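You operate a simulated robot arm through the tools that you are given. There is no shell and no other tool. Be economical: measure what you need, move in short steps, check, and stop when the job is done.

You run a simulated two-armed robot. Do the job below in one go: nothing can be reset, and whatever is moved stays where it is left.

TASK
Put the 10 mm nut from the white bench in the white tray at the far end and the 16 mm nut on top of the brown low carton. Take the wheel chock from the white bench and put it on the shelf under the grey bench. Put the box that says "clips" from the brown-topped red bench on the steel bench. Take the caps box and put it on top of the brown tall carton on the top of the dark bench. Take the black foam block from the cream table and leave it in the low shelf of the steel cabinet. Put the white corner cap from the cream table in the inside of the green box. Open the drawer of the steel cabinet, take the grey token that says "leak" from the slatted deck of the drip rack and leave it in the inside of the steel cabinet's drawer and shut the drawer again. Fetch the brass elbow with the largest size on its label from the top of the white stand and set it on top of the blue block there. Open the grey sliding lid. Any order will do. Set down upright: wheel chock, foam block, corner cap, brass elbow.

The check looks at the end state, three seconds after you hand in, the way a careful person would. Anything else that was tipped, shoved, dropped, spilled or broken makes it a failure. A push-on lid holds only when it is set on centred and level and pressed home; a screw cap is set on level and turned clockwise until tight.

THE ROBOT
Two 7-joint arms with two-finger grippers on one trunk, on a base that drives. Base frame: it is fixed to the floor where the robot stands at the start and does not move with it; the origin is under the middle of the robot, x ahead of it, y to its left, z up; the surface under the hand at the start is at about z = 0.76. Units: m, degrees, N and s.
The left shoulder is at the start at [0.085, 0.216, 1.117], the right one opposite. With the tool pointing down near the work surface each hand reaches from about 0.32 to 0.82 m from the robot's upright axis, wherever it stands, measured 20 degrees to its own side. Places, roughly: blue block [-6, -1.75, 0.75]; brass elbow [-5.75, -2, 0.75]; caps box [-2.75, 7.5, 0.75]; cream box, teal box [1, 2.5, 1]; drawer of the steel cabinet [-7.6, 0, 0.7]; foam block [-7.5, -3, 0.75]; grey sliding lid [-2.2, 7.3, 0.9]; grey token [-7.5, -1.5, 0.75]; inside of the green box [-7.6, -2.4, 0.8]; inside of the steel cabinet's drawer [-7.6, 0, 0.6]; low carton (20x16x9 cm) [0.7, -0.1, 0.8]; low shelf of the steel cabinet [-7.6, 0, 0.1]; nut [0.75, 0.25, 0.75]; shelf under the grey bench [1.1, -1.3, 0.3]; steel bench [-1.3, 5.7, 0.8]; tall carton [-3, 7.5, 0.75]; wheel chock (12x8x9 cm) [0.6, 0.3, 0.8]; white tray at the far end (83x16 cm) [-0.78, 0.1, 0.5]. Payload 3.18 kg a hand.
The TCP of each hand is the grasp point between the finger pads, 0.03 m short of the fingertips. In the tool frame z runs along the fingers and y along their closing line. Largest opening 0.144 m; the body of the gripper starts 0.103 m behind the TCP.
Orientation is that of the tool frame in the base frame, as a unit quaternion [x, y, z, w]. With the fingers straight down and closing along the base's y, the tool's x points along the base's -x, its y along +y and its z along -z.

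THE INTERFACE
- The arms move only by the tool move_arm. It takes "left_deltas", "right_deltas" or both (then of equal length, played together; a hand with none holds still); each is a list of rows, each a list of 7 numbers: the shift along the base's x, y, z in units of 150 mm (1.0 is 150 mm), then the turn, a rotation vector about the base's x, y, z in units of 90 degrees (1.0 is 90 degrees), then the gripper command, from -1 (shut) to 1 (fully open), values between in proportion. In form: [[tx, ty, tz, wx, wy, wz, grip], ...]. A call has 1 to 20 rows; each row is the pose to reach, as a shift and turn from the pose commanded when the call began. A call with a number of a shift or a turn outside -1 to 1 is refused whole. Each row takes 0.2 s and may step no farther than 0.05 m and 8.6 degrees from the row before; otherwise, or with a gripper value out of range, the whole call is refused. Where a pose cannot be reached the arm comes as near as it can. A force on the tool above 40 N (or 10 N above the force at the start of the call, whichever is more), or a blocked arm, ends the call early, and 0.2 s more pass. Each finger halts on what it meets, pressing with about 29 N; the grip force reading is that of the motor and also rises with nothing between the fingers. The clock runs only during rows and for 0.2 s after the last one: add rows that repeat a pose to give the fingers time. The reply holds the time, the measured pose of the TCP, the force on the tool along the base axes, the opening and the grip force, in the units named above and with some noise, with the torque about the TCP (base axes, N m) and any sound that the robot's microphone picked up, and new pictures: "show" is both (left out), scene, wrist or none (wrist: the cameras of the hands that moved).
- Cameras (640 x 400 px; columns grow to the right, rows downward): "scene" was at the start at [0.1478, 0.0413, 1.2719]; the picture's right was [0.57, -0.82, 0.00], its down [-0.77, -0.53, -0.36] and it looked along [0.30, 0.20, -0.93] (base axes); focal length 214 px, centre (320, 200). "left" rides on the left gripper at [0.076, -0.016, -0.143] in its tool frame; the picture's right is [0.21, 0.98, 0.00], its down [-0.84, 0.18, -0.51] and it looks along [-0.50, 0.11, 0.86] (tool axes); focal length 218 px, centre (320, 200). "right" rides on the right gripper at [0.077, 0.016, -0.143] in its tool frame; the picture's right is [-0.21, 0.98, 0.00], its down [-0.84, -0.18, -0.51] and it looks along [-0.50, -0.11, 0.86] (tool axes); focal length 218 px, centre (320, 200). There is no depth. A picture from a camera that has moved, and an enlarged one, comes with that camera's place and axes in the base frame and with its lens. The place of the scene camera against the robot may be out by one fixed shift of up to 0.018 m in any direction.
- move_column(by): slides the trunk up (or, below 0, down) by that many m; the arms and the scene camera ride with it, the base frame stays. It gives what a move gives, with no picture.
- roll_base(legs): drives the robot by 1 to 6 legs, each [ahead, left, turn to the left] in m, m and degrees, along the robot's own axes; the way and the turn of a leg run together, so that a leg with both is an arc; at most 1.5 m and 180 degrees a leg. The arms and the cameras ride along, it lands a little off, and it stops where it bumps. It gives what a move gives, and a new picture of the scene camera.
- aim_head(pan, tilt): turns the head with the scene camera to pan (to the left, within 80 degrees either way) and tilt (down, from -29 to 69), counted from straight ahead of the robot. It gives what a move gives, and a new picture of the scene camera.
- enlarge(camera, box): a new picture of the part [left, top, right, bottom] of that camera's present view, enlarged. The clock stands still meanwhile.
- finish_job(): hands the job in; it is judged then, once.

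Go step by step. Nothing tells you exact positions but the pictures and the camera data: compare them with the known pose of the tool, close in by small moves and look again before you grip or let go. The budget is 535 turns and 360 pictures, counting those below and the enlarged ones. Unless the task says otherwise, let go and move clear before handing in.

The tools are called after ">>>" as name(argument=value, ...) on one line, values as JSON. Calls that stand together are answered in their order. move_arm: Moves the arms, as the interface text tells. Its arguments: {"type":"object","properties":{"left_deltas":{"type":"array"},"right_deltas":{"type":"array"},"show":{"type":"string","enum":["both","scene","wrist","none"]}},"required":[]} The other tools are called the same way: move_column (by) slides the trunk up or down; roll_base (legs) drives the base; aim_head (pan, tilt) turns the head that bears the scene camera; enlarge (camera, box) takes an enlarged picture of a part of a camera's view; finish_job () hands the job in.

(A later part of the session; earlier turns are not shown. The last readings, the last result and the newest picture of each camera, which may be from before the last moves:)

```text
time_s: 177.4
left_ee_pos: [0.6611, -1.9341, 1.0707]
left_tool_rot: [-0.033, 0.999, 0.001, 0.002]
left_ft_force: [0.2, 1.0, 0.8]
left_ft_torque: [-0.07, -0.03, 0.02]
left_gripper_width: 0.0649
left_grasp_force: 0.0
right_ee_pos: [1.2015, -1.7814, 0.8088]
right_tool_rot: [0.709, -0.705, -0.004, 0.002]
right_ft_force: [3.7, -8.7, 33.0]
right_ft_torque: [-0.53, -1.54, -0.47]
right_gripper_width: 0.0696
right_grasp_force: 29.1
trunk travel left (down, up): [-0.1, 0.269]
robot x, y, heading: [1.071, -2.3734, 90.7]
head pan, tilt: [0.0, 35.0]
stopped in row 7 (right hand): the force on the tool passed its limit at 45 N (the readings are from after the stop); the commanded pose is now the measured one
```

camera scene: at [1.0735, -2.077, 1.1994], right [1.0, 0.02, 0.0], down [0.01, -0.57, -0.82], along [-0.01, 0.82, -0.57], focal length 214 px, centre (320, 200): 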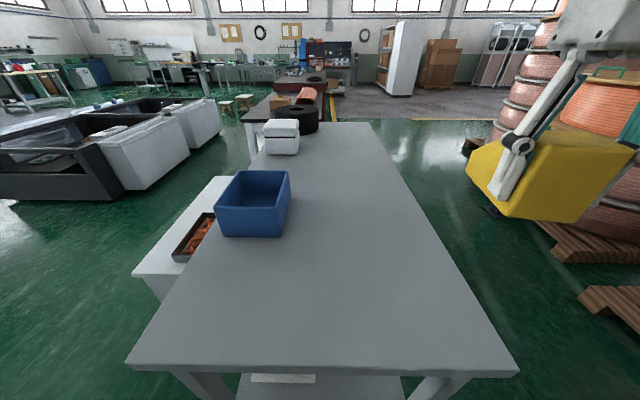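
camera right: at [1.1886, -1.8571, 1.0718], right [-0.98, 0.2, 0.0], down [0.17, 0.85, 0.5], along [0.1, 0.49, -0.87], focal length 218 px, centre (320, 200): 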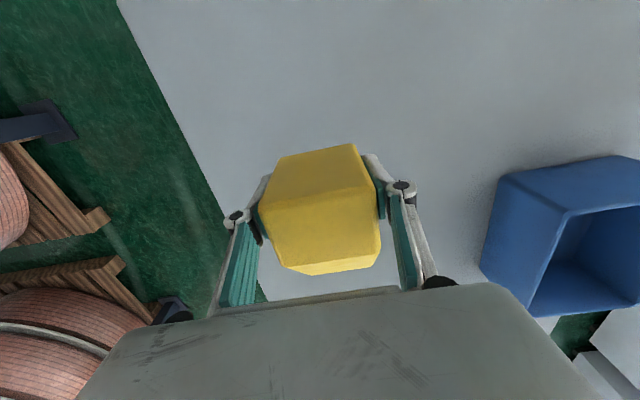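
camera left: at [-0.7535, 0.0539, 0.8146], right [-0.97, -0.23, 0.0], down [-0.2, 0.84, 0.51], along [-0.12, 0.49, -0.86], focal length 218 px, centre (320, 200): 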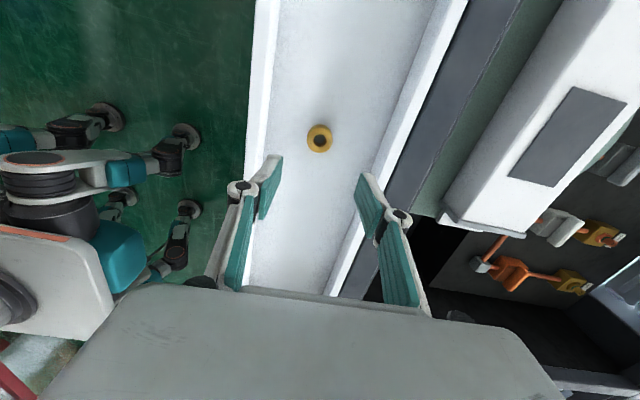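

On the bench top. Release, lift.

>>> move_arm(right_deltas=[[0, 0, 0.02, 0, 0, 0, -0.2], [0, 0, 0.02, 0, 0, 0, 0.2], [0, 0, 0.02, 0, 0, 0, 0.6], [0, 0, 0.02, 0, 0, 0, 0.8], [0, 0, 0.3, 0, 0, 0, 0.8], [0, 0, 0.6, 0, 0, 0, 0.8], [0, 0, 0.9, 0, 0, 0, 0.8]], show="wrist")

```text
time_s: 179.0
left_ee_pos: [0.6622, -1.9335, 1.0709]
left_tool_rot: [-0.033, 0.999, 0.002, 0.002]
left_ft_force: [0.0, -0.3, -0.1]
left_ft_torque: [0.04, 0.01, 0.0]
left_gripper_width: 0.0645
left_grasp_force: 0.0
right_ee_pos: [1.2029, -1.7812, 0.9425]
right_tool_rot: [0.711, -0.703, -0.001, 0.001]
right_ft_force: [-0.2, 0.2, 1.0]
right_ft_torque: [0.02, 0.0, 0.02]
right_gripper_width: 0.1299
right_grasp_force: 0.1
trunk travel left (down, up): [-0.1, 0.269]
robot x, y, heading: [1.0747, -2.3742, 90.8]
head pan, tilt: [0.0, 35.0]
camera right: at [1.1879, -1.8585, 1.0858], right [-0.98, 0.2, 0.0], down [0.17, 0.84, 0.51], along [0.1, 0.5, -0.86], focal length 218 px, centre (320, 200)
```

right: 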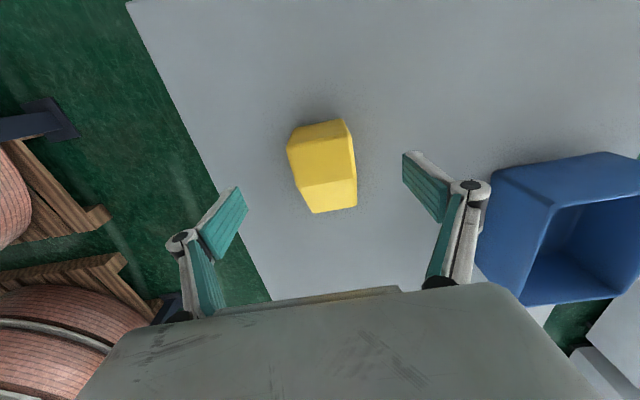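

The chock stands on the bench. Now I tilt the right hand 45° (pointing forward-down) to regrip it from the robot side.

>>> move_arm(right_deltas=[[0, -0.1, 0.05, 0.08, 0, 0, 0.5], [0, -0.2, 0.1, 0.16, 0, 0, 0.5], [0, -0.3, 0.1, 0.25, 0, 0, 0.5], [0, -0.45, 0.1, 0.34, 0, 0, 0.5], [0, -0.6, 0.0, 0.42, 0, 0, 0.5], [0, -0.6, -0.15, 0.5, 0, 0, 0.5], [0, -0.6, -0.33, 0.5, 0, 0, 0.5]], show="both")

```text
time_s: 180.6
left_ee_pos: [0.6626, -1.9316, 1.0696]
left_tool_rot: [-0.033, 0.999, 0.0, 0.003]
left_ft_force: [-0.4, 0.6, 0.0]
left_ft_torque: [-0.03, 0.01, 0.0]
left_gripper_width: 0.0649
left_grasp_force: 0.1
right_ee_pos: [1.1787, -1.8409, 0.8959]
right_tool_rot: [0.658, -0.65, -0.269, -0.268]
right_ft_force: [-0.1, -0.7, -0.3]
right_ft_torque: [-0.02, -0.02, 0.02]
right_gripper_width: 0.108
right_grasp_force: 0.1
right hand out of reach, approached as far as the arm can: row 6, 7
trunk travel left (down, up): [-0.1, 0.269]
robot x, y, heading: [1.069, -2.3744, 91.0]
head pan, tilt: [0.0, 35.0]
camera scene: at [1.0739, -2.0766, 1.199], right [1.0, 0.02, 0.0], down [0.01, -0.57, -0.82], along [-0.01, 0.82, -0.57], focal length 214 px, centre (320, 200)
camera right: at [1.1621, -1.9958, 0.9441], right [-0.98, 0.14, 0.14], down [0.17, 0.24, 0.95], along [0.1, 0.96, -0.26], focal length 218 px, centre (320, 200)
```

scene: 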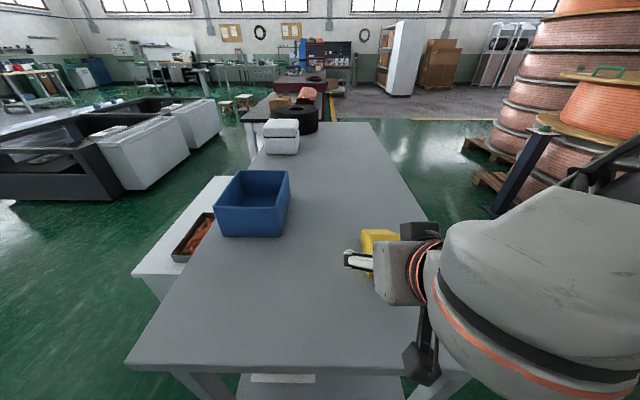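
right: 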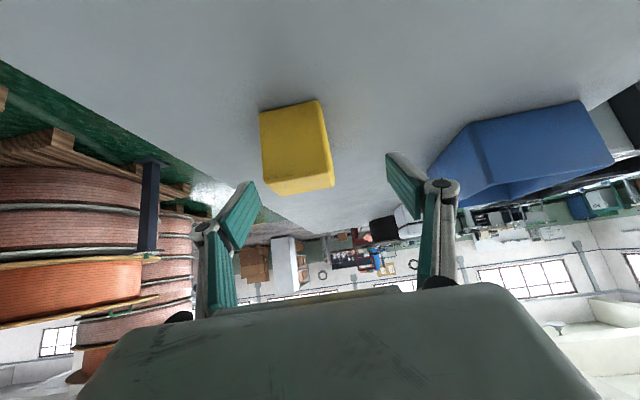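

>>> roll_base(legs=[[-0.15, 0, 0]])

>>> move_arm(right_deltas=[[0.07, 0.2, 0, 0, 0, 0, 0.5], [0.15, 0.4, 0, 0, 0, 0, 0.5], [0.15, 0.6, 0, 0, 0, 0, 0.5], [0.15, 0.75, -0.02, 0, 0, 0, 0.5]], show="wrist")

```text
time_s: 182.0
left_ee_pos: [0.664, -2.0852, 1.0692]
left_tool_rot: [-0.034, 0.999, 0.002, 0.002]
left_ft_force: [0.1, -0.5, -0.3]
left_ft_torque: [0.04, -0.02, -0.01]
left_gripper_width: 0.0648
left_grasp_force: 0.0
right_ee_pos: [1.1788, -1.9933, 0.8983]
right_tool_rot: [0.657, -0.651, -0.268, -0.27]
right_ft_force: [-0.7, 0.2, -0.1]
right_ft_torque: [0.01, 0.0, 0.0]
right_gripper_width: 0.1079
right_grasp_force: 0.0
trunk travel left (down, up): [-0.1, 0.269]
robot x, y, heading: [1.0756, -2.526, 91.2]
head pan, tilt: [0.0, 35.0]
camera scene: at [1.0757, -2.2289, 1.1994], right [1.0, 0.02, 0.0], down [0.01, -0.57, -0.82], along [-0.01, 0.82, -0.57], focal length 214 px, centre (320, 200)
```

scene: 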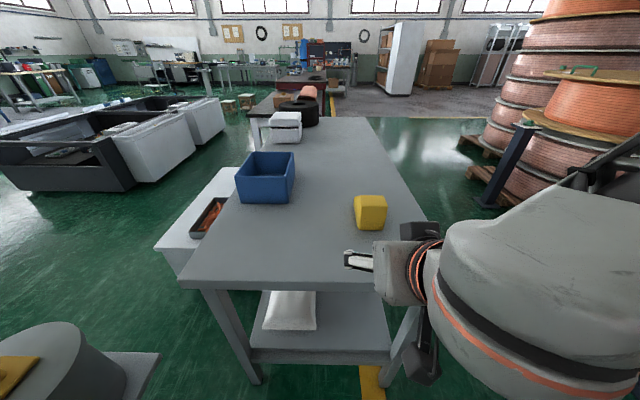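

```text
time_s: 183.0
left_ee_pos: [0.6643, -2.0838, 1.07]
left_tool_rot: [-0.034, 0.999, 0.0, 0.002]
left_ft_force: [-0.4, 1.0, 0.0]
left_ft_torque: [-0.03, 0.0, 0.0]
left_gripper_width: 0.0649
left_grasp_force: 0.1
right_ee_pos: [1.1997, -1.88, 0.8933]
right_tool_rot: [0.658, -0.649, -0.27, -0.269]
right_ft_force: [0.9, 0.0, -0.3]
right_ft_torque: [0.0, -0.01, 0.01]
right_gripper_width: 0.1079
right_grasp_force: 0.1
trunk travel left (down, up): [-0.1, 0.269]
robot x, y, heading: [1.0754, -2.5245, 90.8]
head pan, tilt: [0.0, 35.0]
camera right: at [1.1851, -2.035, 0.9409], right [-0.98, 0.14, 0.14], down [0.17, 0.24, 0.95], along [0.1, 0.96, -0.26], focal length 218 px, centre (320, 200)
```

right: 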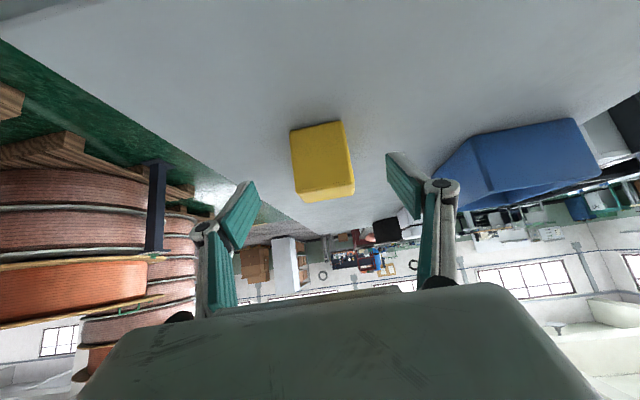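

Aligned. Slide in along the tool axis and grip.

>>> move_arm(right_deltas=[[0, 0.2, -0.2, 0, 0, 0, 0.5], [0, 0.4, -0.4, 0, 0, 0, 0.5], [0.01, 0.6, -0.57, 0, 0, 0, 0.5], [0.01, 0.64, -0.59, 0, 0, 0, 0.5]], show="both")

```text
time_s: 184.0
left_ee_pos: [0.6641, -2.0847, 1.071]
left_tool_rot: [-0.034, 0.999, 0.0, 0.002]
left_ft_force: [-0.2, 0.8, 0.4]
left_ft_torque: [0.04, -0.01, -0.01]
left_gripper_width: 0.0647
left_grasp_force: 0.0
right_ee_pos: [1.2044, -1.784, 0.8054]
right_tool_rot: [0.658, -0.649, -0.27, -0.27]
right_ft_force: [0.4, -1.0, 3.2]
right_ft_torque: [-0.01, 0.14, 0.08]
right_gripper_width: 0.1085
right_grasp_force: 0.4
trunk travel left (down, up): [-0.1, 0.269]
robot x, y, heading: [1.0736, -2.525, 91.1]
head pan, tilt: [0.0, 35.0]
camera scene: at [1.0757, -2.2289, 1.1997], right [1.0, 0.02, 0.0], down [0.01, -0.57, -0.82], along [-0.01, 0.82, -0.57], focal length 214 px, centre (320, 200)
camera right: at [1.1886, -1.9391, 0.8519], right [-0.98, 0.14, 0.14], down [0.17, 0.24, 0.95], along [0.1, 0.96, -0.26], focal length 218 px, centre (320, 200)
```

scene: 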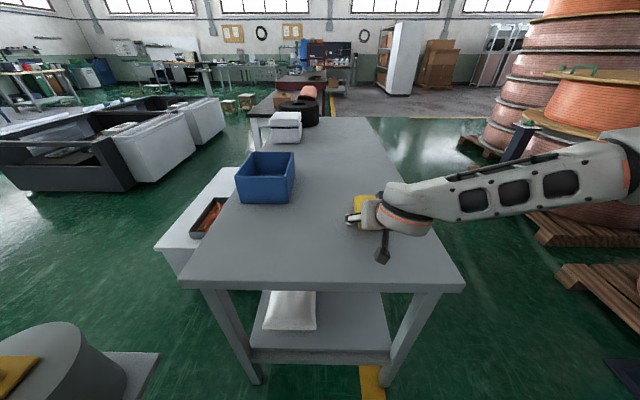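
right: 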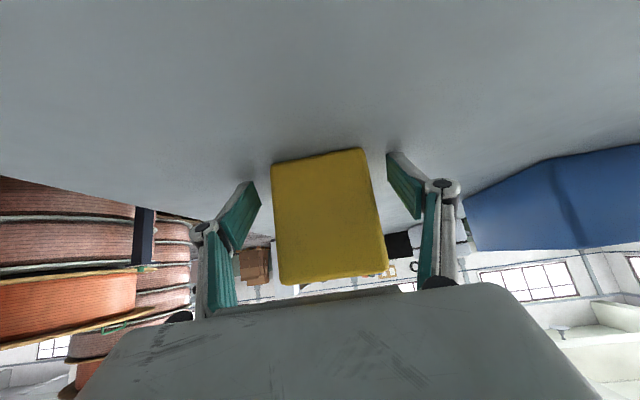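

>>> move_arm(right_deltas=[[0, 0, 0.03, 0, 0, 0, 0.3], [0, 0, 0.03, 0, 0, 0, 0.0], [0, 0, 0.03, 0, 0, 0, -0.2], [0, 0, 0.03, 0, 0, 0, -0.2], [0, 0, 0.03, 0, 0, 0, -0.2]], show="none")

>>> move_arm(right_deltas=[[0, 0, 0.1, 0, 0, 0, -0.2], [0, 0, 0.3, 0, 0, 0, -0.2], [0, -0.3, 0.4, 0, 0, 0, -0.2], [0, -0.6, 0.4, 0, 0, 0, -0.2], [0, -0.9, 0.4, 0, 0, 0, -0.2]], show="both")

```text
time_s: 185.2
left_ee_pos: [0.6636, -2.0848, 1.0701]
left_tool_rot: [-0.034, 0.999, 0.001, 0.002]
left_ft_force: [0.2, -0.3, -0.6]
left_ft_torque: [-0.02, 0.0, -0.01]
left_gripper_width: 0.0647
left_grasp_force: 0.0
right_ee_pos: [1.2034, -1.784, 0.809]
right_tool_rot: [0.657, -0.65, -0.269, -0.27]
right_ft_force: [-0.9, -0.5, 1.4]
right_ft_torque: [-0.02, -0.04, 0.01]
right_gripper_width: 0.0692
right_grasp_force: 29.1
trunk travel left (down, up): [-0.1, 0.269]
robot x, y, heading: [1.0749, -2.525, 91.2]
head pan, tilt: [0.0, 35.0]
```

```text
time_s: 186.4
left_ee_pos: [0.6638, -2.0839, 1.0717]
left_tool_rot: [-0.035, 0.999, 0.001, 0.003]
left_ft_force: [-0.4, -1.4, -0.3]
left_ft_torque: [0.0, -0.01, -0.02]
left_gripper_width: 0.0649
left_grasp_force: 0.1
right_ee_pos: [1.2022, -1.9176, 0.87]
right_tool_rot: [0.658, -0.649, -0.27, -0.27]
right_ft_force: [-1.4, -1.1, -2.6]
right_ft_torque: [-0.12, 0.0, 0.02]
right_gripper_width: 0.0693
right_grasp_force: 29.2
trunk travel left (down, up): [-0.1, 0.269]
robot x, y, heading: [1.0769, -2.5255, 90.8]
head pan, tilt: [0.0, 35.0]
camera scene: at [1.0755, -2.2291, 1.1997], right [1.0, 0.02, 0.0], down [0.01, -0.57, -0.82], along [-0.01, 0.82, -0.57], focal length 214 px, centre (320, 200)
camera right: at [1.1869, -2.0737, 0.9179], right [-0.98, 0.14, 0.14], down [0.17, 0.24, 0.95], along [0.1, 0.96, -0.26], focal length 218 px, centre (320, 200)
```

scene: 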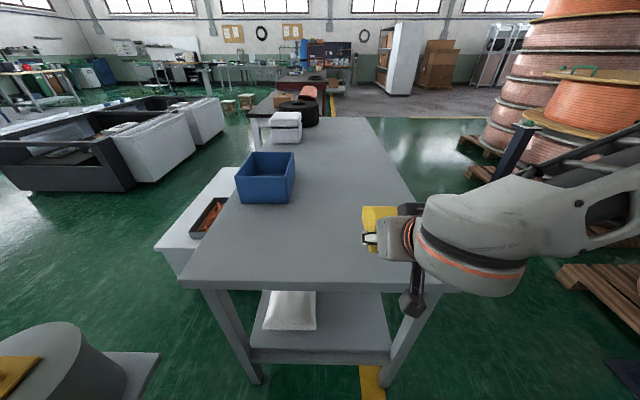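
right: 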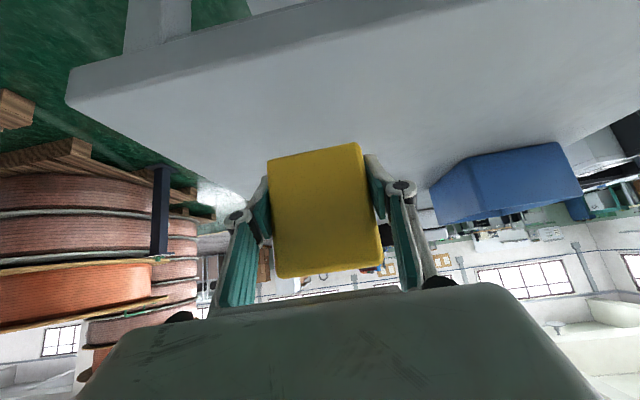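

Held. Back up to clear the bench edge, then lower to shelf height.

>>> roll_base(legs=[[-0.17, 0, 0]])

>>> move_column(by=-0.1)

>>> move_arm(right_deltas=[[-0.04, -0.05, -0.3, 0, 0, 0, -0.2], [-0.08, -0.1, -0.6, 0, 0, 0, -0.2], [-0.12, -0.1, -0.8, 0, 0, 0, -0.2], [-0.15, -0.1, -1.0, 0, 0, 0, -0.2]], show="scene")

```text
time_s: 187.9
left_ee_pos: [0.6667, -2.2549, 1.0713]
left_tool_rot: [-0.034, 0.999, 0.0, 0.002]
left_ft_force: [1.1, -0.5, 0.0]
left_ft_torque: [0.06, 0.04, 0.01]
left_gripper_width: 0.0649
left_grasp_force: 0.0
right_ee_pos: [1.2043, -2.0875, 0.8697]
right_tool_rot: [0.658, -0.649, -0.269, -0.269]
right_ft_force: [-0.1, -1.1, -2.8]
right_ft_torque: [-0.11, 0.02, -0.04]
right_gripper_width: 0.0697
right_grasp_force: 29.2
trunk travel left (down, up): [-0.1, 0.269]
robot x, y, heading: [1.0775, -2.6931, 90.9]
head pan, tilt: [0.0, 35.0]
camera scene: at [1.0784, -2.3986, 1.1993], right [1.0, 0.02, 0.0], down [0.01, -0.57, -0.82], along [-0.01, 0.82, -0.57], focal length 214 px, centre (320, 200)
```

scene: 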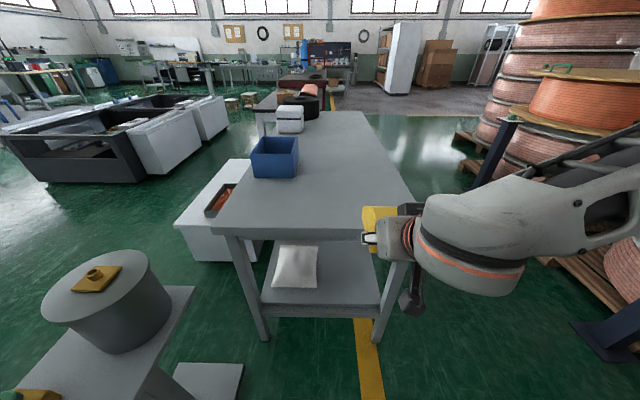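

```text
time_s: 189.2
left_ee_pos: [0.6664, -2.2557, 0.9711]
left_tool_rot: [-0.035, 0.999, 0.002, 0.001]
left_ft_force: [-0.1, -0.3, 0.3]
left_ft_torque: [0.04, 0.02, -0.01]
left_gripper_width: 0.0651
left_grasp_force: 0.0
right_ee_pos: [1.2049, -2.0882, 0.76]
right_tool_rot: [0.662, -0.653, -0.26, -0.26]
right_ft_force: [0.1, -0.3, -1.7]
right_ft_torque: [-0.11, -0.02, 0.02]
right_gripper_width: 0.0696
right_grasp_force: 29.3
trunk travel left (down, up): [0.0, 0.369]
robot x, y, heading: [1.0789, -2.6961, 90.7]
head pan, tilt: [0.0, 35.0]
```

```text
time_s: 190.2
left_ee_pos: [0.6659, -2.2539, 0.9696]
left_tool_rot: [-0.035, 0.999, 0.0, 0.001]
left_ft_force: [0.6, -0.4, 0.3]
left_ft_torque: [-0.04, -0.01, 0.01]
left_gripper_width: 0.0649
left_grasp_force: 0.0
right_ee_pos: [1.1828, -2.1039, 0.6062]
right_tool_rot: [0.662, -0.653, -0.259, -0.26]
right_ft_force: [-0.6, -0.3, -2.6]
right_ft_torque: [-0.13, 0.04, 0.0]
right_gripper_width: 0.0695
right_grasp_force: 29.1
right hand out of reach, approached as far as the arm can: row 1, 2
trunk travel left (down, up): [0.0, 0.369]
robot x, y, heading: [1.0769, -2.6943, 91.5]
head pan, tilt: [0.0, 35.0]
camera scene: at [1.0763, -2.3069, 1.0694], right [1.0, 0.02, 0.0], down [0.01, -0.57, -0.82], along [-0.01, 0.82, -0.57], focal length 214 px, centre (320, 200)
```

scene: 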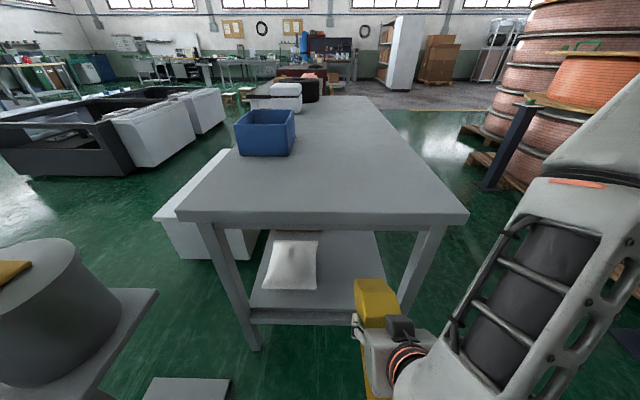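

>>> move_arm(right_deltas=[[0, 0, -0.25, 0.01, 0, 0, -0.2], [0, 0, -0.5, 0.019, 0, 0, -0.2], [0, 0, -0.75, 0.019, 0, 0, -0.2], [0, 0, -1.0, 0.019, 0, 0, -0.2]], show="none")

>>> move_arm(right_deltas=[[0, 0, -0.25, 0, 0, 0, -0.2], [0, 0, -0.45, 0, 0, 0, -0.2], [0, 0, -0.45, 0, 0, 0, -0.2]], show="both")

```text
time_s: 190.9
left_ee_pos: [0.6668, -2.253, 0.9692]
left_tool_rot: [-0.034, 0.999, 0.0, 0.002]
left_ft_force: [-0.1, -0.1, 0.0]
left_ft_torque: [0.01, -0.01, -0.01]
left_gripper_width: 0.0651
left_grasp_force: 0.0
right_ee_pos: [1.1873, -2.069, 0.5675]
right_tool_rot: [-0.593, 0.707, 0.276, 0.268]
right_ft_force: [-0.9, 0.4, -3.2]
right_ft_torque: [-0.11, 0.03, -0.02]
right_gripper_width: 0.0695
right_grasp_force: 28.8
right hand out of reach, approached as far as the arm can: row 1, 2, 3
trunk travel left (down, up): [0.0, 0.369]
robot x, y, heading: [1.0792, -2.6951, 91.0]
head pan, tilt: [0.0, 35.0]
stopped in row 3 (right hand): the arm was blocked; the commanded pose is now the measured one
```

```text
time_s: 191.9
left_ee_pos: [0.6669, -2.2536, 0.9705]
left_tool_rot: [-0.034, 0.999, 0.0, 0.002]
left_ft_force: [0.2, 0.2, -0.3]
left_ft_torque: [-0.02, 0.0, -0.01]
left_gripper_width: 0.0645
left_grasp_force: 0.1
right_ee_pos: [1.1797, -2.0435, 0.5335]
right_tool_rot: [-0.559, 0.733, 0.277, 0.273]
right_ft_force: [0.5, -0.5, -3.1]
right_ft_torque: [-0.1, 0.03, -0.01]
right_gripper_width: 0.0698
right_grasp_force: 29.1
right hand out of reach, approached as far as the arm can: row 1, 2, 3
trunk travel left (down, up): [0.0, 0.369]
robot x, y, heading: [1.0767, -2.6953, 91.1]
head pan, tilt: [0.0, 35.0]
stopped in row 3 (right hand): the arm was blocked; the commanded pose is now the measured one
camera scene: at [1.0774, -2.307, 1.0695], right [1.0, 0.02, 0.0], down [0.01, -0.57, -0.82], along [-0.01, 0.82, -0.57], focal length 214 px, centre (320, 200)
camera right: at [1.1337, -2.1932, 0.5802], right [-0.9, 0.36, 0.25], down [0.32, 0.16, 0.93], along [0.3, 0.92, -0.26], focal length 218 px, centre (320, 200)
```

scene: 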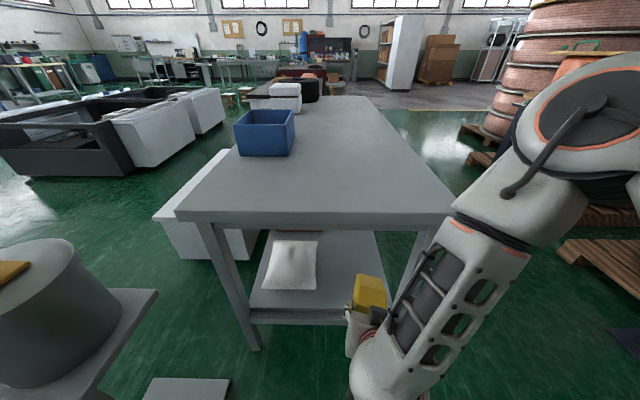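
right: 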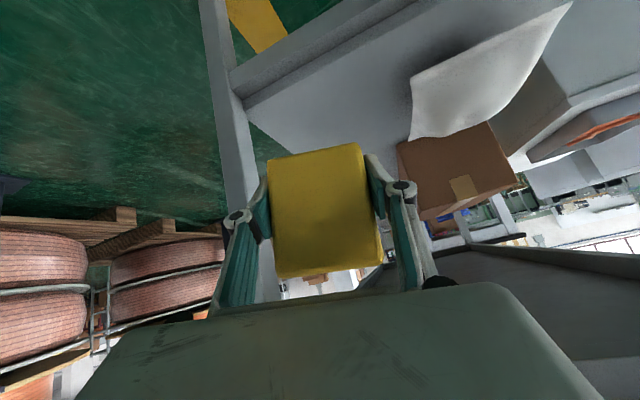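

The shoulder is too close for such a low reach. I'll straighten the tool, pull back a little, and raise the trunk (which also moves the shoulder back), then lower with the arm.

>>> move_arm(right_deltas=[[0, -0.15, 0.1, 0, 0, 0.06, -0.2], [0, -0.3, 0.25, 0, 0, 0.12, -0.2], [0, -0.4, 0.5, 0, 0, 0.178, -0.2], [0, -0.4, 0.7, 0, 0, 0.178, -0.2]], show="none")

>>> move_column(by=0.17)

```text
time_s: 192.9
left_ee_pos: [0.666, -2.2551, 0.9701]
left_tool_rot: [-0.034, 0.999, -0.001, 0.002]
left_ft_force: [1.5, 1.0, 0.0]
left_ft_torque: [0.03, 0.02, -0.01]
left_gripper_width: 0.0646
left_grasp_force: 0.1
right_ee_pos: [1.1982, -2.0736, 0.5708]
right_tool_rot: [-0.567, 0.733, 0.282, 0.249]
right_ft_force: [0.4, 0.7, -3.2]
right_ft_torque: [-0.1, 0.06, 0.0]
right_gripper_width: 0.0694
right_grasp_force: 29.2
right hand out of reach, approached as far as the arm can: row 1, 2, 3, 4
trunk travel left (down, up): [0.0, 0.369]
robot x, y, heading: [1.0786, -2.6924, 91.1]
head pan, tilt: [0.0, 35.0]
stopped in row 4 (right hand): the arm was blocked; the commanded pose is now the measured one
```

```text
time_s: 194.8
left_ee_pos: [0.6663, -2.2531, 1.1389]
left_tool_rot: [-0.034, 0.999, 0.0, 0.002]
left_ft_force: [-0.2, 0.3, 0.0]
left_ft_torque: [-0.04, 0.02, -0.01]
left_gripper_width: 0.0648
left_grasp_force: 0.1
right_ee_pos: [1.1953, -2.0739, 0.7372]
right_tool_rot: [-0.571, 0.73, 0.28, 0.248]
right_ft_force: [0.0, 0.8, -3.9]
right_ft_torque: [-0.09, 0.02, -0.02]
right_gripper_width: 0.0696
right_grasp_force: 28.7
trunk travel left (down, up): [-0.17, 0.199]
robot x, y, heading: [1.0766, -2.6943, 91.0]
head pan, tilt: [0.0, 35.0]
```

>>> move_arm(right_deltas=[[-0.03, 0, -0.2, 0.003, -0.03, 0.04, -0.2], [-0.06, 0, -0.4, 0.007, -0.06, 0.09, -0.2], [-0.1, 0, -0.6, 0.01, -0.0815, 0.121, -0.2], [-0.1, 0, -0.8, 0.01, -0.0815, 0.121, -0.2], [-0.1, 0, -1.0, 0.01, -0.0815, 0.121, -0.2]], show="none")

```text
time_s: 196.0
left_ee_pos: [0.6669, -2.2538, 1.1398]
left_tool_rot: [-0.034, 0.999, 0.0, 0.001]
left_ft_force: [-0.6, 0.4, -0.7]
left_ft_torque: [-0.06, 0.02, 0.0]
left_gripper_width: 0.0649
left_grasp_force: 0.1
right_ee_pos: [1.145, -2.0446, 0.6117]
right_tool_rot: [-0.653, 0.661, 0.253, 0.269]
right_ft_force: [0.7, 0.4, -2.8]
right_ft_torque: [-0.12, 0.03, 0.03]
right_gripper_width: 0.0696
right_grasp_force: 28.8
right hand out of reach, approached as far as the arm can: row 2, 3, 4, 5
trunk travel left (down, up): [-0.17, 0.199]
robot x, y, heading: [1.0747, -2.6957, 91.3]
head pan, tilt: [0.0, 35.0]
```

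I'll test whether a steeper tool (30° from vertical) can get lower.

>>> move_arm(right_deltas=[[0.05, -0.05, -0.1, -0.09, 0, 0, -0.2], [0.1, -0.1, -0.3, -0.18, 0, 0, -0.2], [0.15, -0.15, -0.5, -0.18, 0, 0, -0.2], [0.2, -0.2, -0.7, -0.18, 0, 0, -0.2], [0.2, -0.2, -0.95, -0.18, 0, 0, -0.2]], show="none")

```text
time_s: 197.2
left_ee_pos: [0.6668, -2.2543, 1.1403]
left_tool_rot: [-0.034, 0.999, -0.001, 0.001]
left_ft_force: [1.0, 1.3, 0.4]
left_ft_torque: [-0.01, 0.0, 0.02]
left_gripper_width: 0.0647
left_grasp_force: 0.1
right_ee_pos: [1.174, -2.0744, 0.469]
right_tool_rot: [-0.684, 0.685, 0.178, 0.176]
right_ft_force: [0.3, -0.1, -3.4]
right_ft_torque: [-0.16, 0.01, 0.04]
right_gripper_width: 0.0693
right_grasp_force: 29.0
trunk travel left (down, up): [-0.17, 0.199]
robot x, y, heading: [1.0799, -2.6961, 90.9]
head pan, tilt: [0.0, 35.0]
```

The steeper tool goes low. I'll lower a bit more, move forward, and tilt back to 45° once further out from the shoulder.

>>> move_arm(right_deltas=[[0, 0, -0.1, 0, 0, 0, -0.2], [0, 0, -0.27, 0, 0, 0, -0.2], [0, 0.2, -0.27, 0, 0, 0, -0.2], [0, 0.4, -0.27, 0.04, 0, 0, -0.2], [0, 0.6, -0.27, 0.1, 0, 0, -0.2], [0, 0.7, -0.27, 0.18, 0, 0, -0.2]], show="both")

```text
time_s: 198.6
left_ee_pos: [0.6678, -2.2543, 1.1406]
left_tool_rot: [-0.035, 0.999, 0.0, 0.001]
left_ft_force: [-0.4, 0.4, 0.2]
left_ft_torque: [0.0, 0.0, 0.02]
left_gripper_width: 0.0647
left_grasp_force: 0.0
right_ee_pos: [1.1677, -1.9647, 0.4258]
right_tool_rot: [-0.653, 0.653, 0.272, 0.271]
right_ft_force: [0.5, 0.1, -3.4]
right_ft_torque: [-0.14, 0.02, 0.01]
right_gripper_width: 0.0697
right_grasp_force: 28.6
right hand out of reach, approached as far as the arm can: row 6
trunk travel left (down, up): [-0.17, 0.199]
robot x, y, heading: [1.0812, -2.6936, 91.1]
head pan, tilt: [0.0, 35.0]
camera scene: at [1.0794, -2.4735, 1.283], right [1.0, 0.02, 0.0], down [0.01, -0.57, -0.82], along [-0.01, 0.82, -0.57], focal length 214 px, centre (320, 200)
camera right: at [1.1508, -2.1197, 0.4725], right [-0.98, 0.15, 0.15], down [0.18, 0.23, 0.96], along [0.11, 0.96, -0.26], focal length 218 px, centre (320, 200)
```

scene: 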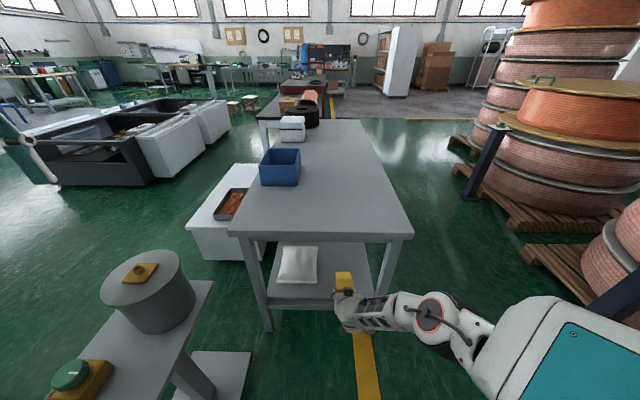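
right: 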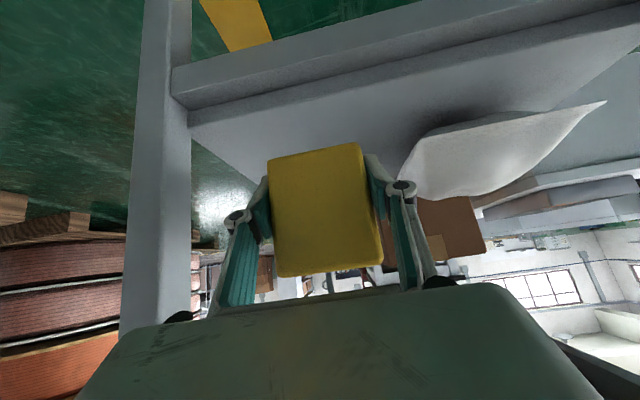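

Level again and over the shelf edge. Move in to y ≈ -1.83 while descending slowly.

>>> move_arm(right_deltas=[[0.1, 0.2, -0.05, 0, 0, 0, -0.2], [0.2, 0.4, -0.1, 0, 0, 0, -0.2], [0.2, 0.6, -0.2, 0, 0, 0, -0.2], [0.2, 0.8, -0.3, 0, 0, 0, -0.2], [0.2, 0.87, -0.36, 0, 0, 0, -0.2]], show="both")

```text
time_s: 199.8
left_ee_pos: [0.6671, -2.2541, 1.14]
left_tool_rot: [-0.034, 0.999, 0.001, 0.001]
left_ft_force: [0.2, -0.4, 0.5]
left_ft_torque: [0.03, 0.02, 0.0]
left_gripper_width: 0.0648
left_grasp_force: 0.1
right_ee_pos: [1.204, -1.9149, 0.436]
right_tool_rot: [-0.65, 0.656, 0.27, 0.275]
right_ft_force: [0.2, 0.8, -3.0]
right_ft_torque: [-0.11, 0.0, 0.02]
right_gripper_width: 0.0696
right_grasp_force: 29.7
right hand out of reach, approached as far as the arm can: row 1, 2, 3, 4, 5
trunk travel left (down, up): [-0.17, 0.199]
robot x, y, heading: [1.0792, -2.6945, 90.9]
head pan, tilt: [0.0, 35.0]
camera scene: at [1.0802, -2.4738, 1.2831], right [1.0, 0.02, 0.0], down [0.01, -0.57, -0.82], along [-0.01, 0.82, -0.57], focal length 214 px, centre (320, 200)
camera right: at [1.1857, -2.0706, 0.4823], right [-0.98, 0.16, 0.14], down [0.18, 0.23, 0.96], along [0.12, 0.96, -0.25], focal length 218 px, centre (320, 200)
```

scene: 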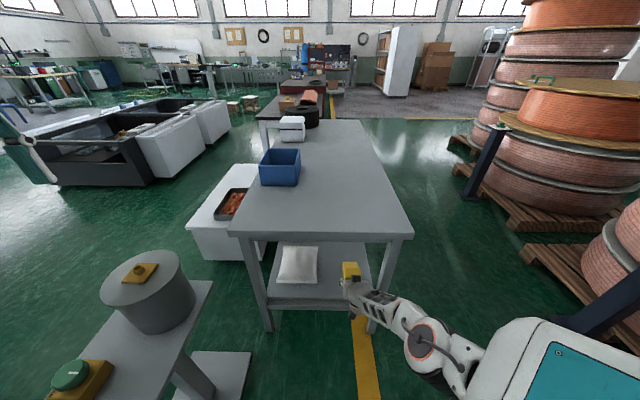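
right: 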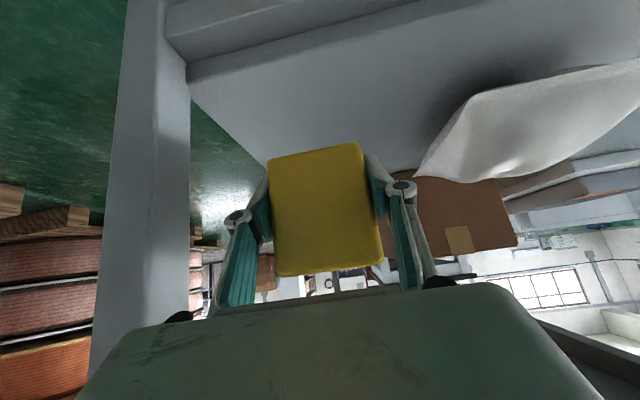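

Near full stretch; I'll drive the base forward 0.08 m instead, then lower with the trunk.

>>> roll_base(legs=[[0.08, 0, 0]])

>>> move_column(by=-0.06)

>>> move_arm(right_deltas=[[0, 0, -0.02, 0, 0, 0, -0.2], [0, 0, -0.04, 0, 0, 0, -0.2]], show="wrist")

```text
time_s: 200.8
left_ee_pos: [0.6649, -2.1756, 1.1399]
left_tool_rot: [-0.036, 0.999, 0.0, 0.002]
left_ft_force: [-0.7, 0.5, 0.0]
left_ft_torque: [-0.05, -0.03, -0.04]
left_gripper_width: 0.065
left_grasp_force: 0.1
right_ee_pos: [1.2014, -1.8357, 0.4346]
right_tool_rot: [-0.651, 0.654, 0.269, 0.275]
right_ft_force: [0.7, 0.7, -3.3]
right_ft_torque: [-0.1, 0.01, 0.03]
right_gripper_width: 0.0697
right_grasp_force: 29.0
trunk travel left (down, up): [-0.17, 0.199]
robot x, y, heading: [1.0764, -2.6137, 91.2]
head pan, tilt: [0.0, 35.0]
camera scene: at [1.0781, -2.3945, 1.2829], right [1.0, 0.02, 0.0], down [0.01, -0.57, -0.82], along [-0.02, 0.82, -0.57], focal length 214 px, centre (320, 200)
```

scene: 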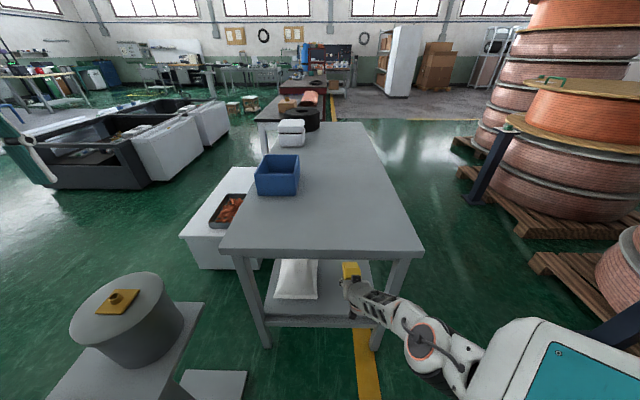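

```text
time_s: 201.8
left_ee_pos: [0.6648, -2.1775, 1.0811]
left_tool_rot: [-0.035, 0.999, 0.002, 0.001]
left_ft_force: [-0.5, -0.1, -0.3]
left_ft_torque: [0.05, -0.01, 0.02]
left_gripper_width: 0.0649
left_grasp_force: 0.1
right_ee_pos: [1.2015, -1.8668, 0.3358]
right_tool_rot: [-0.66, 0.662, 0.247, 0.255]
right_ft_force: [0.1, 1.1, -3.1]
right_ft_torque: [-0.15, -0.06, 0.01]
right_gripper_width: 0.0696
right_grasp_force: 29.0
trunk travel left (down, up): [-0.11, 0.259]
robot x, y, heading: [1.0768, -2.6154, 91.4]
head pan, tilt: [0.0, 35.0]
```

```text
time_s: 202.4
left_ee_pos: [0.6649, -2.1783, 1.0813]
left_tool_rot: [-0.035, 0.999, 0.001, 0.003]
left_ft_force: [0.0, -0.5, -0.6]
left_ft_torque: [-0.03, 0.0, -0.01]
left_gripper_width: 0.0647
left_grasp_force: 0.1
right_ee_pos: [1.2022, -1.8664, 0.331]
right_tool_rot: [-0.659, 0.663, 0.247, 0.255]
right_ft_force: [0.0, -1.6, 3.2]
right_ft_torque: [-0.28, -0.16, 0.0]
right_gripper_width: 0.0696
right_grasp_force: 28.6
trunk travel left (down, up): [-0.11, 0.259]
robot x, y, heading: [1.0757, -2.6194, 91.1]
head pan, tilt: [0.0, 35.0]
camera right: at [1.1832, -2.0176, 0.3867], right [-0.98, 0.16, 0.13], down [0.17, 0.29, 0.94], along [0.12, 0.94, -0.31], focal length 218 px, centre (320, 200)
```

right: 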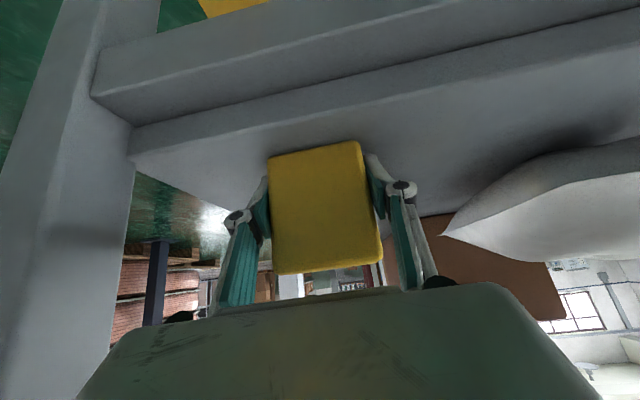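

Touching, but too near the shelf edge. Lift slightly, re-level, and move the base forward 0.06 m.

>>> move_arm(right_deltas=[[0, 0, 0.1, 0.02, 0, 0, -0.2], [0, 0, 0.18, 0.039, 0, 0, -0.2]], show="none")

>>> roll_base(legs=[[0.07, 0, 0]])

```text
time_s: 203.1
left_ee_pos: [0.6644, -2.1767, 1.0796]
left_tool_rot: [-0.036, 0.999, 0.0, 0.002]
left_ft_force: [0.1, -1.0, 1.0]
left_ft_torque: [0.02, 0.01, 0.0]
left_gripper_width: 0.0649
left_grasp_force: 0.1
right_ee_pos: [1.189, -1.8454, 0.3488]
right_tool_rot: [-0.652, 0.656, 0.264, 0.274]
right_ft_force: [0.1, -0.4, -3.0]
right_ft_torque: [-0.07, 0.01, 0.01]
right_gripper_width: 0.0696
right_grasp_force: 28.8
right hand out of reach, approached as far as the arm can: row 1, 2
trunk travel left (down, up): [-0.11, 0.259]
robot x, y, heading: [1.0783, -2.6187, 91.0]
head pan, tilt: [0.0, 35.0]
```

```text
time_s: 204.1
left_ee_pos: [0.6635, -2.1058, 1.08]
left_tool_rot: [-0.036, 0.999, 0.0, 0.001]
left_ft_force: [-0.2, 0.0, 0.2]
left_ft_torque: [-0.04, -0.02, 0.0]
left_gripper_width: 0.0651
left_grasp_force: 0.0
right_ee_pos: [1.1879, -1.7768, 0.3475]
right_tool_rot: [-0.651, 0.657, 0.263, 0.275]
right_ft_force: [0.2, 0.0, -4.2]
right_ft_torque: [-0.1, 0.01, 0.02]
right_gripper_width: 0.0695
right_grasp_force: 29.0
trunk travel left (down, up): [-0.11, 0.259]
robot x, y, heading: [1.0778, -2.5453, 91.0]
head pan, tilt: [0.0, 35.0]
camera scene: at [1.0754, -2.2609, 1.2119], right [1.0, 0.02, 0.0], down [0.01, -0.57, -0.82], along [-0.02, 0.82, -0.57], focal length 214 px, centre (320, 200)
```

scene: 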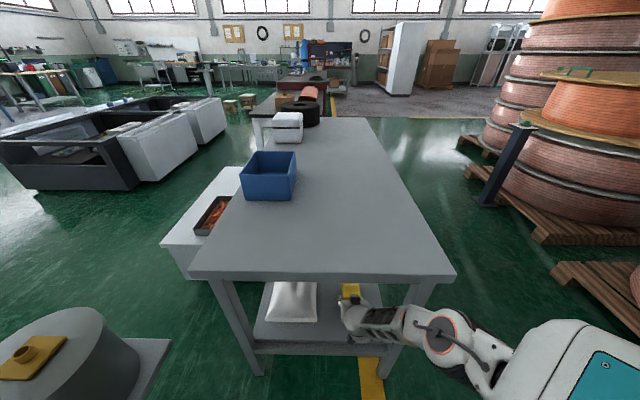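

>>> move_arm(right_deltas=[[0, 0, -0.03, 0, 0, 0, -0.2], [0, 0, -0.06, 0, 0, 0, -0.2], [0, 0, -0.09, 0, 0, 0, -0.2], [0, 0, -0.12, 0, 0, 0, -0.2]], show="wrist")

```text
time_s: 205.1
left_ee_pos: [0.6621, -2.108, 1.0823]
left_tool_rot: [-0.037, 0.999, 0.001, 0.001]
left_ft_force: [-0.2, 0.2, -0.2]
left_ft_torque: [-0.03, 0.02, 0.01]
left_gripper_width: 0.0651
left_grasp_force: 0.0
right_ee_pos: [1.187, -1.7745, 0.3327]
right_tool_rot: [-0.652, 0.656, 0.264, 0.274]
right_ft_force: [0.0, -2.1, 1.9]
right_ft_torque: [-0.2, 0.13, 0.04]
right_gripper_width: 0.0693
right_grasp_force: 29.0
trunk travel left (down, up): [-0.11, 0.259]
robot x, y, heading: [1.0733, -2.5461, 90.9]
head pan, tilt: [0.0, 35.0]
camera right: at [1.1681, -1.9304, 0.3792], right [-0.98, 0.16, 0.14], down [0.17, 0.24, 0.96], along [0.12, 0.96, -0.26], focal length 218 px, centre (320, 200)
```

right: 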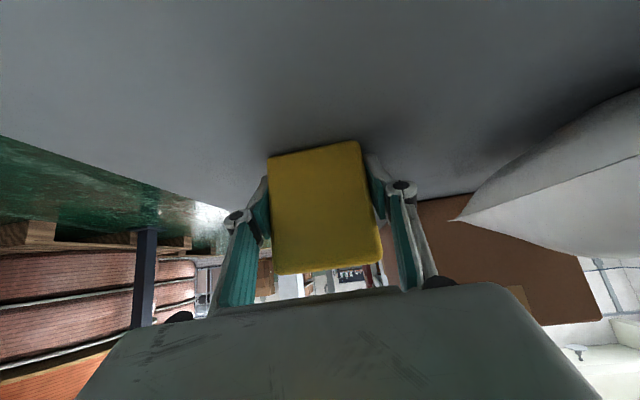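

>>> move_arm(right_deltas=[[0, 0, -0.015, 0, 0, 0, -0.2], [0, 0, -0.02, 0, 0, 0, -0.2], [0, 0, -0.01, 0, 0, 0, 0.0], [0, 0, 0.0, 0, 0, 0, 0.2], [0, 0, 0.0, 0, 0, 0, 0.3]], show="wrist")

```text
time_s: 206.3
left_ee_pos: [0.6633, -2.1076, 1.0806]
left_tool_rot: [-0.036, 0.999, 0.0, 0.002]
left_ft_force: [-0.2, -0.1, 0.4]
left_ft_torque: [-0.01, 0.01, -0.01]
left_gripper_width: 0.065
left_grasp_force: 0.1
right_ee_pos: [1.1884, -1.776, 0.3311]
right_tool_rot: [-0.652, 0.656, 0.263, 0.274]
right_ft_force: [-0.6, -0.8, 0.7]
right_ft_torque: [-0.01, 0.01, 0.0]
right_gripper_width: 0.0936
right_grasp_force: 0.0
trunk travel left (down, up): [-0.11, 0.259]
robot x, y, heading: [1.0761, -2.5448, 90.9]
head pan, tilt: [0.0, 35.0]
camera right: at [1.1687, -1.9322, 0.3783], right [-0.98, 0.16, 0.13], down [0.17, 0.24, 0.96], along [0.12, 0.96, -0.26], focal length 218 px, centre (320, 200)
```

right: 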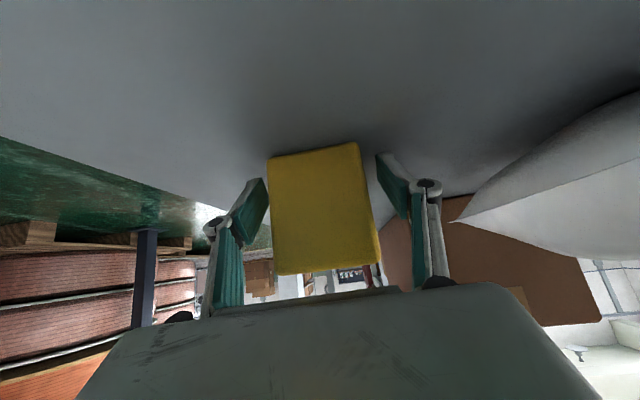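

Chock stands free on the shelf. Back out straight and look.

>>> roll_base(legs=[[-0.15, 0, 0]])

>>> move_arm(right_deltas=[[0, -0.1, 0.3, -0.05, 0, 0, 0.3], [0, -0.2, 0.6, -0.1, 0, 0, 0.3], [0, -0.3, 0.9, -0.18, 0, 0, 0.3], [0, -0.4, 1, -0.26, 0, 0, 0.3]], show="scene")

```text
time_s: 207.6
left_ee_pos: [0.6655, -2.2577, 1.0799]
left_tool_rot: [-0.035, 0.999, 0.002, 0.002]
left_ft_force: [-0.6, 0.2, 0.5]
left_ft_torque: [0.08, 0.0, -0.03]
left_gripper_width: 0.0647
left_grasp_force: 0.1
right_ee_pos: [1.1906, -1.9259, 0.3311]
right_tool_rot: [-0.652, 0.656, 0.263, 0.274]
right_ft_force: [-0.6, -0.3, -0.5]
right_ft_torque: [0.0, 0.02, 0.02]
right_gripper_width: 0.0936
right_grasp_force: 0.0
trunk travel left (down, up): [-0.11, 0.259]
robot x, y, heading: [1.0784, -2.699, 91.3]
head pan, tilt: [0.0, 35.0]
camera scene: at [1.0782, -2.4118, 1.2123], right [1.0, 0.02, 0.0], down [0.01, -0.57, -0.82], along [-0.02, 0.82, -0.57], focal length 214 px, centre (320, 200)
```

scene: 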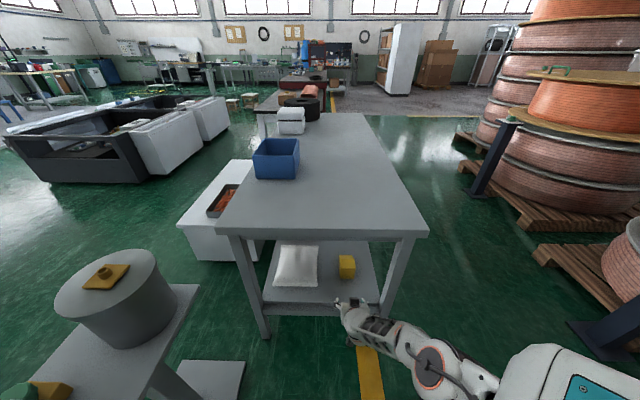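

```text
time_s: 208.6
left_ee_pos: [0.666, -2.2565, 1.0794]
left_tool_rot: [-0.036, 0.999, 0.0, 0.002]
left_ft_force: [0.0, 0.3, 0.1]
left_ft_torque: [-0.03, 0.01, 0.02]
left_gripper_width: 0.065
left_grasp_force: 0.0
right_ee_pos: [1.1905, -1.9846, 0.4823]
right_tool_rot: [0.695, -0.695, -0.124, -0.135]
right_ft_force: [0.1, 0.4, -0.1]
right_ft_torque: [0.06, 0.02, -0.02]
right_gripper_width: 0.0937
right_grasp_force: 0.0
trunk travel left (down, up): [-0.11, 0.259]
robot x, y, heading: [1.0761, -2.6965, 91.3]
head pan, tilt: [0.0, 35.0]
camera scene: at [1.0782, -2.4111, 1.212], right [1.0, 0.02, 0.0], down [0.01, -0.57, -0.82], along [-0.02, 0.82, -0.57], focal length 214 px, centre (320, 200)
```

scene: 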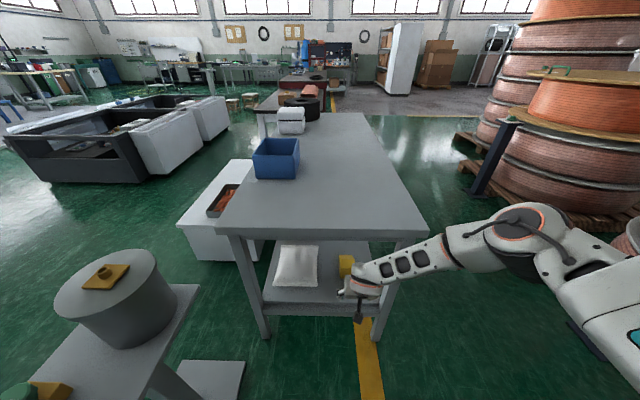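

The chock is upright on the shelf. Now I raise the right arm and leave the way I came.

>>> move_arm(right_deltas=[[0, -0.1, 0.25, -0.05, 0, 0, 0.3], [0, -0.2, 0.5, -0.1, 0, 0, 0.3], [0, -0.3, 0.75, -0.17, 0, 0, 0.3], [0, -0.3, 1, -0.234, 0, 0, 0.3]], show="none")

>>> move_arm(right_deltas=[[0, 0, 0.3, 0, 0, 0, 0.3], [0, 0, 0.6, 0, 0, 0, 0.3], [0.1, 0, 0.9, 0, 0, 0, 0.3], [0.2, 0, 1, 0, 0, 0, 0.3]], show="none")

>>> move_arm(right_deltas=[[0, 0, 0.3, 0, 0, 0, 0.3], [0.1, 0, 0.6, 0, 0, 0, 0.3], [0.2, 0, 0.9, 0, 0, 0, 0.3], [0.3, 0, 1, 0, 0, 0, 0.3]], show="none")

```text
time_s: 209.6
left_ee_pos: [0.6657, -2.2576, 1.0821]
left_tool_rot: [-0.036, 0.999, 0.0, 0.002]
left_ft_force: [0.8, 0.5, 0.8]
left_ft_torque: [0.04, -0.01, -0.01]
left_gripper_width: 0.0649
left_grasp_force: 0.1
right_ee_pos: [1.1899, -2.0322, 0.6326]
right_tool_rot: [0.708, -0.706, 0.006, -0.007]
right_ft_force: [0.4, 0.3, 0.9]
right_ft_torque: [0.02, 0.0, -0.02]
right_gripper_width: 0.0936
right_grasp_force: 0.0
trunk travel left (down, up): [-0.11, 0.259]
robot x, y, heading: [1.0762, -2.6963, 91.4]
head pan, tilt: [0.0, 35.0]
```

```text
time_s: 210.6
left_ee_pos: [0.6652, -2.2584, 1.0802]
left_tool_rot: [-0.036, 0.999, 0.0, 0.001]
left_ft_force: [0.1, 0.3, -0.3]
left_ft_torque: [-0.02, -0.01, 0.02]
left_gripper_width: 0.0649
left_grasp_force: 0.0
right_ee_pos: [1.2207, -2.0317, 0.7825]
right_tool_rot: [0.708, -0.706, 0.004, -0.008]
right_ft_force: [0.7, -0.5, 0.4]
right_ft_torque: [0.03, 0.0, 0.02]
right_gripper_width: 0.0937
right_grasp_force: 0.0
trunk travel left (down, up): [-0.11, 0.259]
robot x, y, heading: [1.0773, -2.6951, 91.0]
head pan, tilt: [0.0, 35.0]
```

```text
time_s: 211.6
left_ee_pos: [0.6668, -2.2576, 1.0813]
left_tool_rot: [-0.035, 0.999, 0.0, 0.002]
left_ft_force: [0.8, 0.4, -0.3]
left_ft_torque: [0.01, 0.01, 0.0]
left_gripper_width: 0.0646
left_grasp_force: 0.0
right_ee_pos: [1.2643, -2.0307, 0.9319]
right_tool_rot: [0.707, -0.707, 0.005, -0.006]
right_ft_force: [-0.7, 0.0, 0.2]
right_ft_torque: [0.0, 0.01, 0.03]
right_gripper_width: 0.0935
right_grasp_force: 0.0
trunk travel left (down, up): [-0.11, 0.259]
robot x, y, heading: [1.079, -2.6957, 91.2]
head pan, tilt: [0.0, 35.0]
```

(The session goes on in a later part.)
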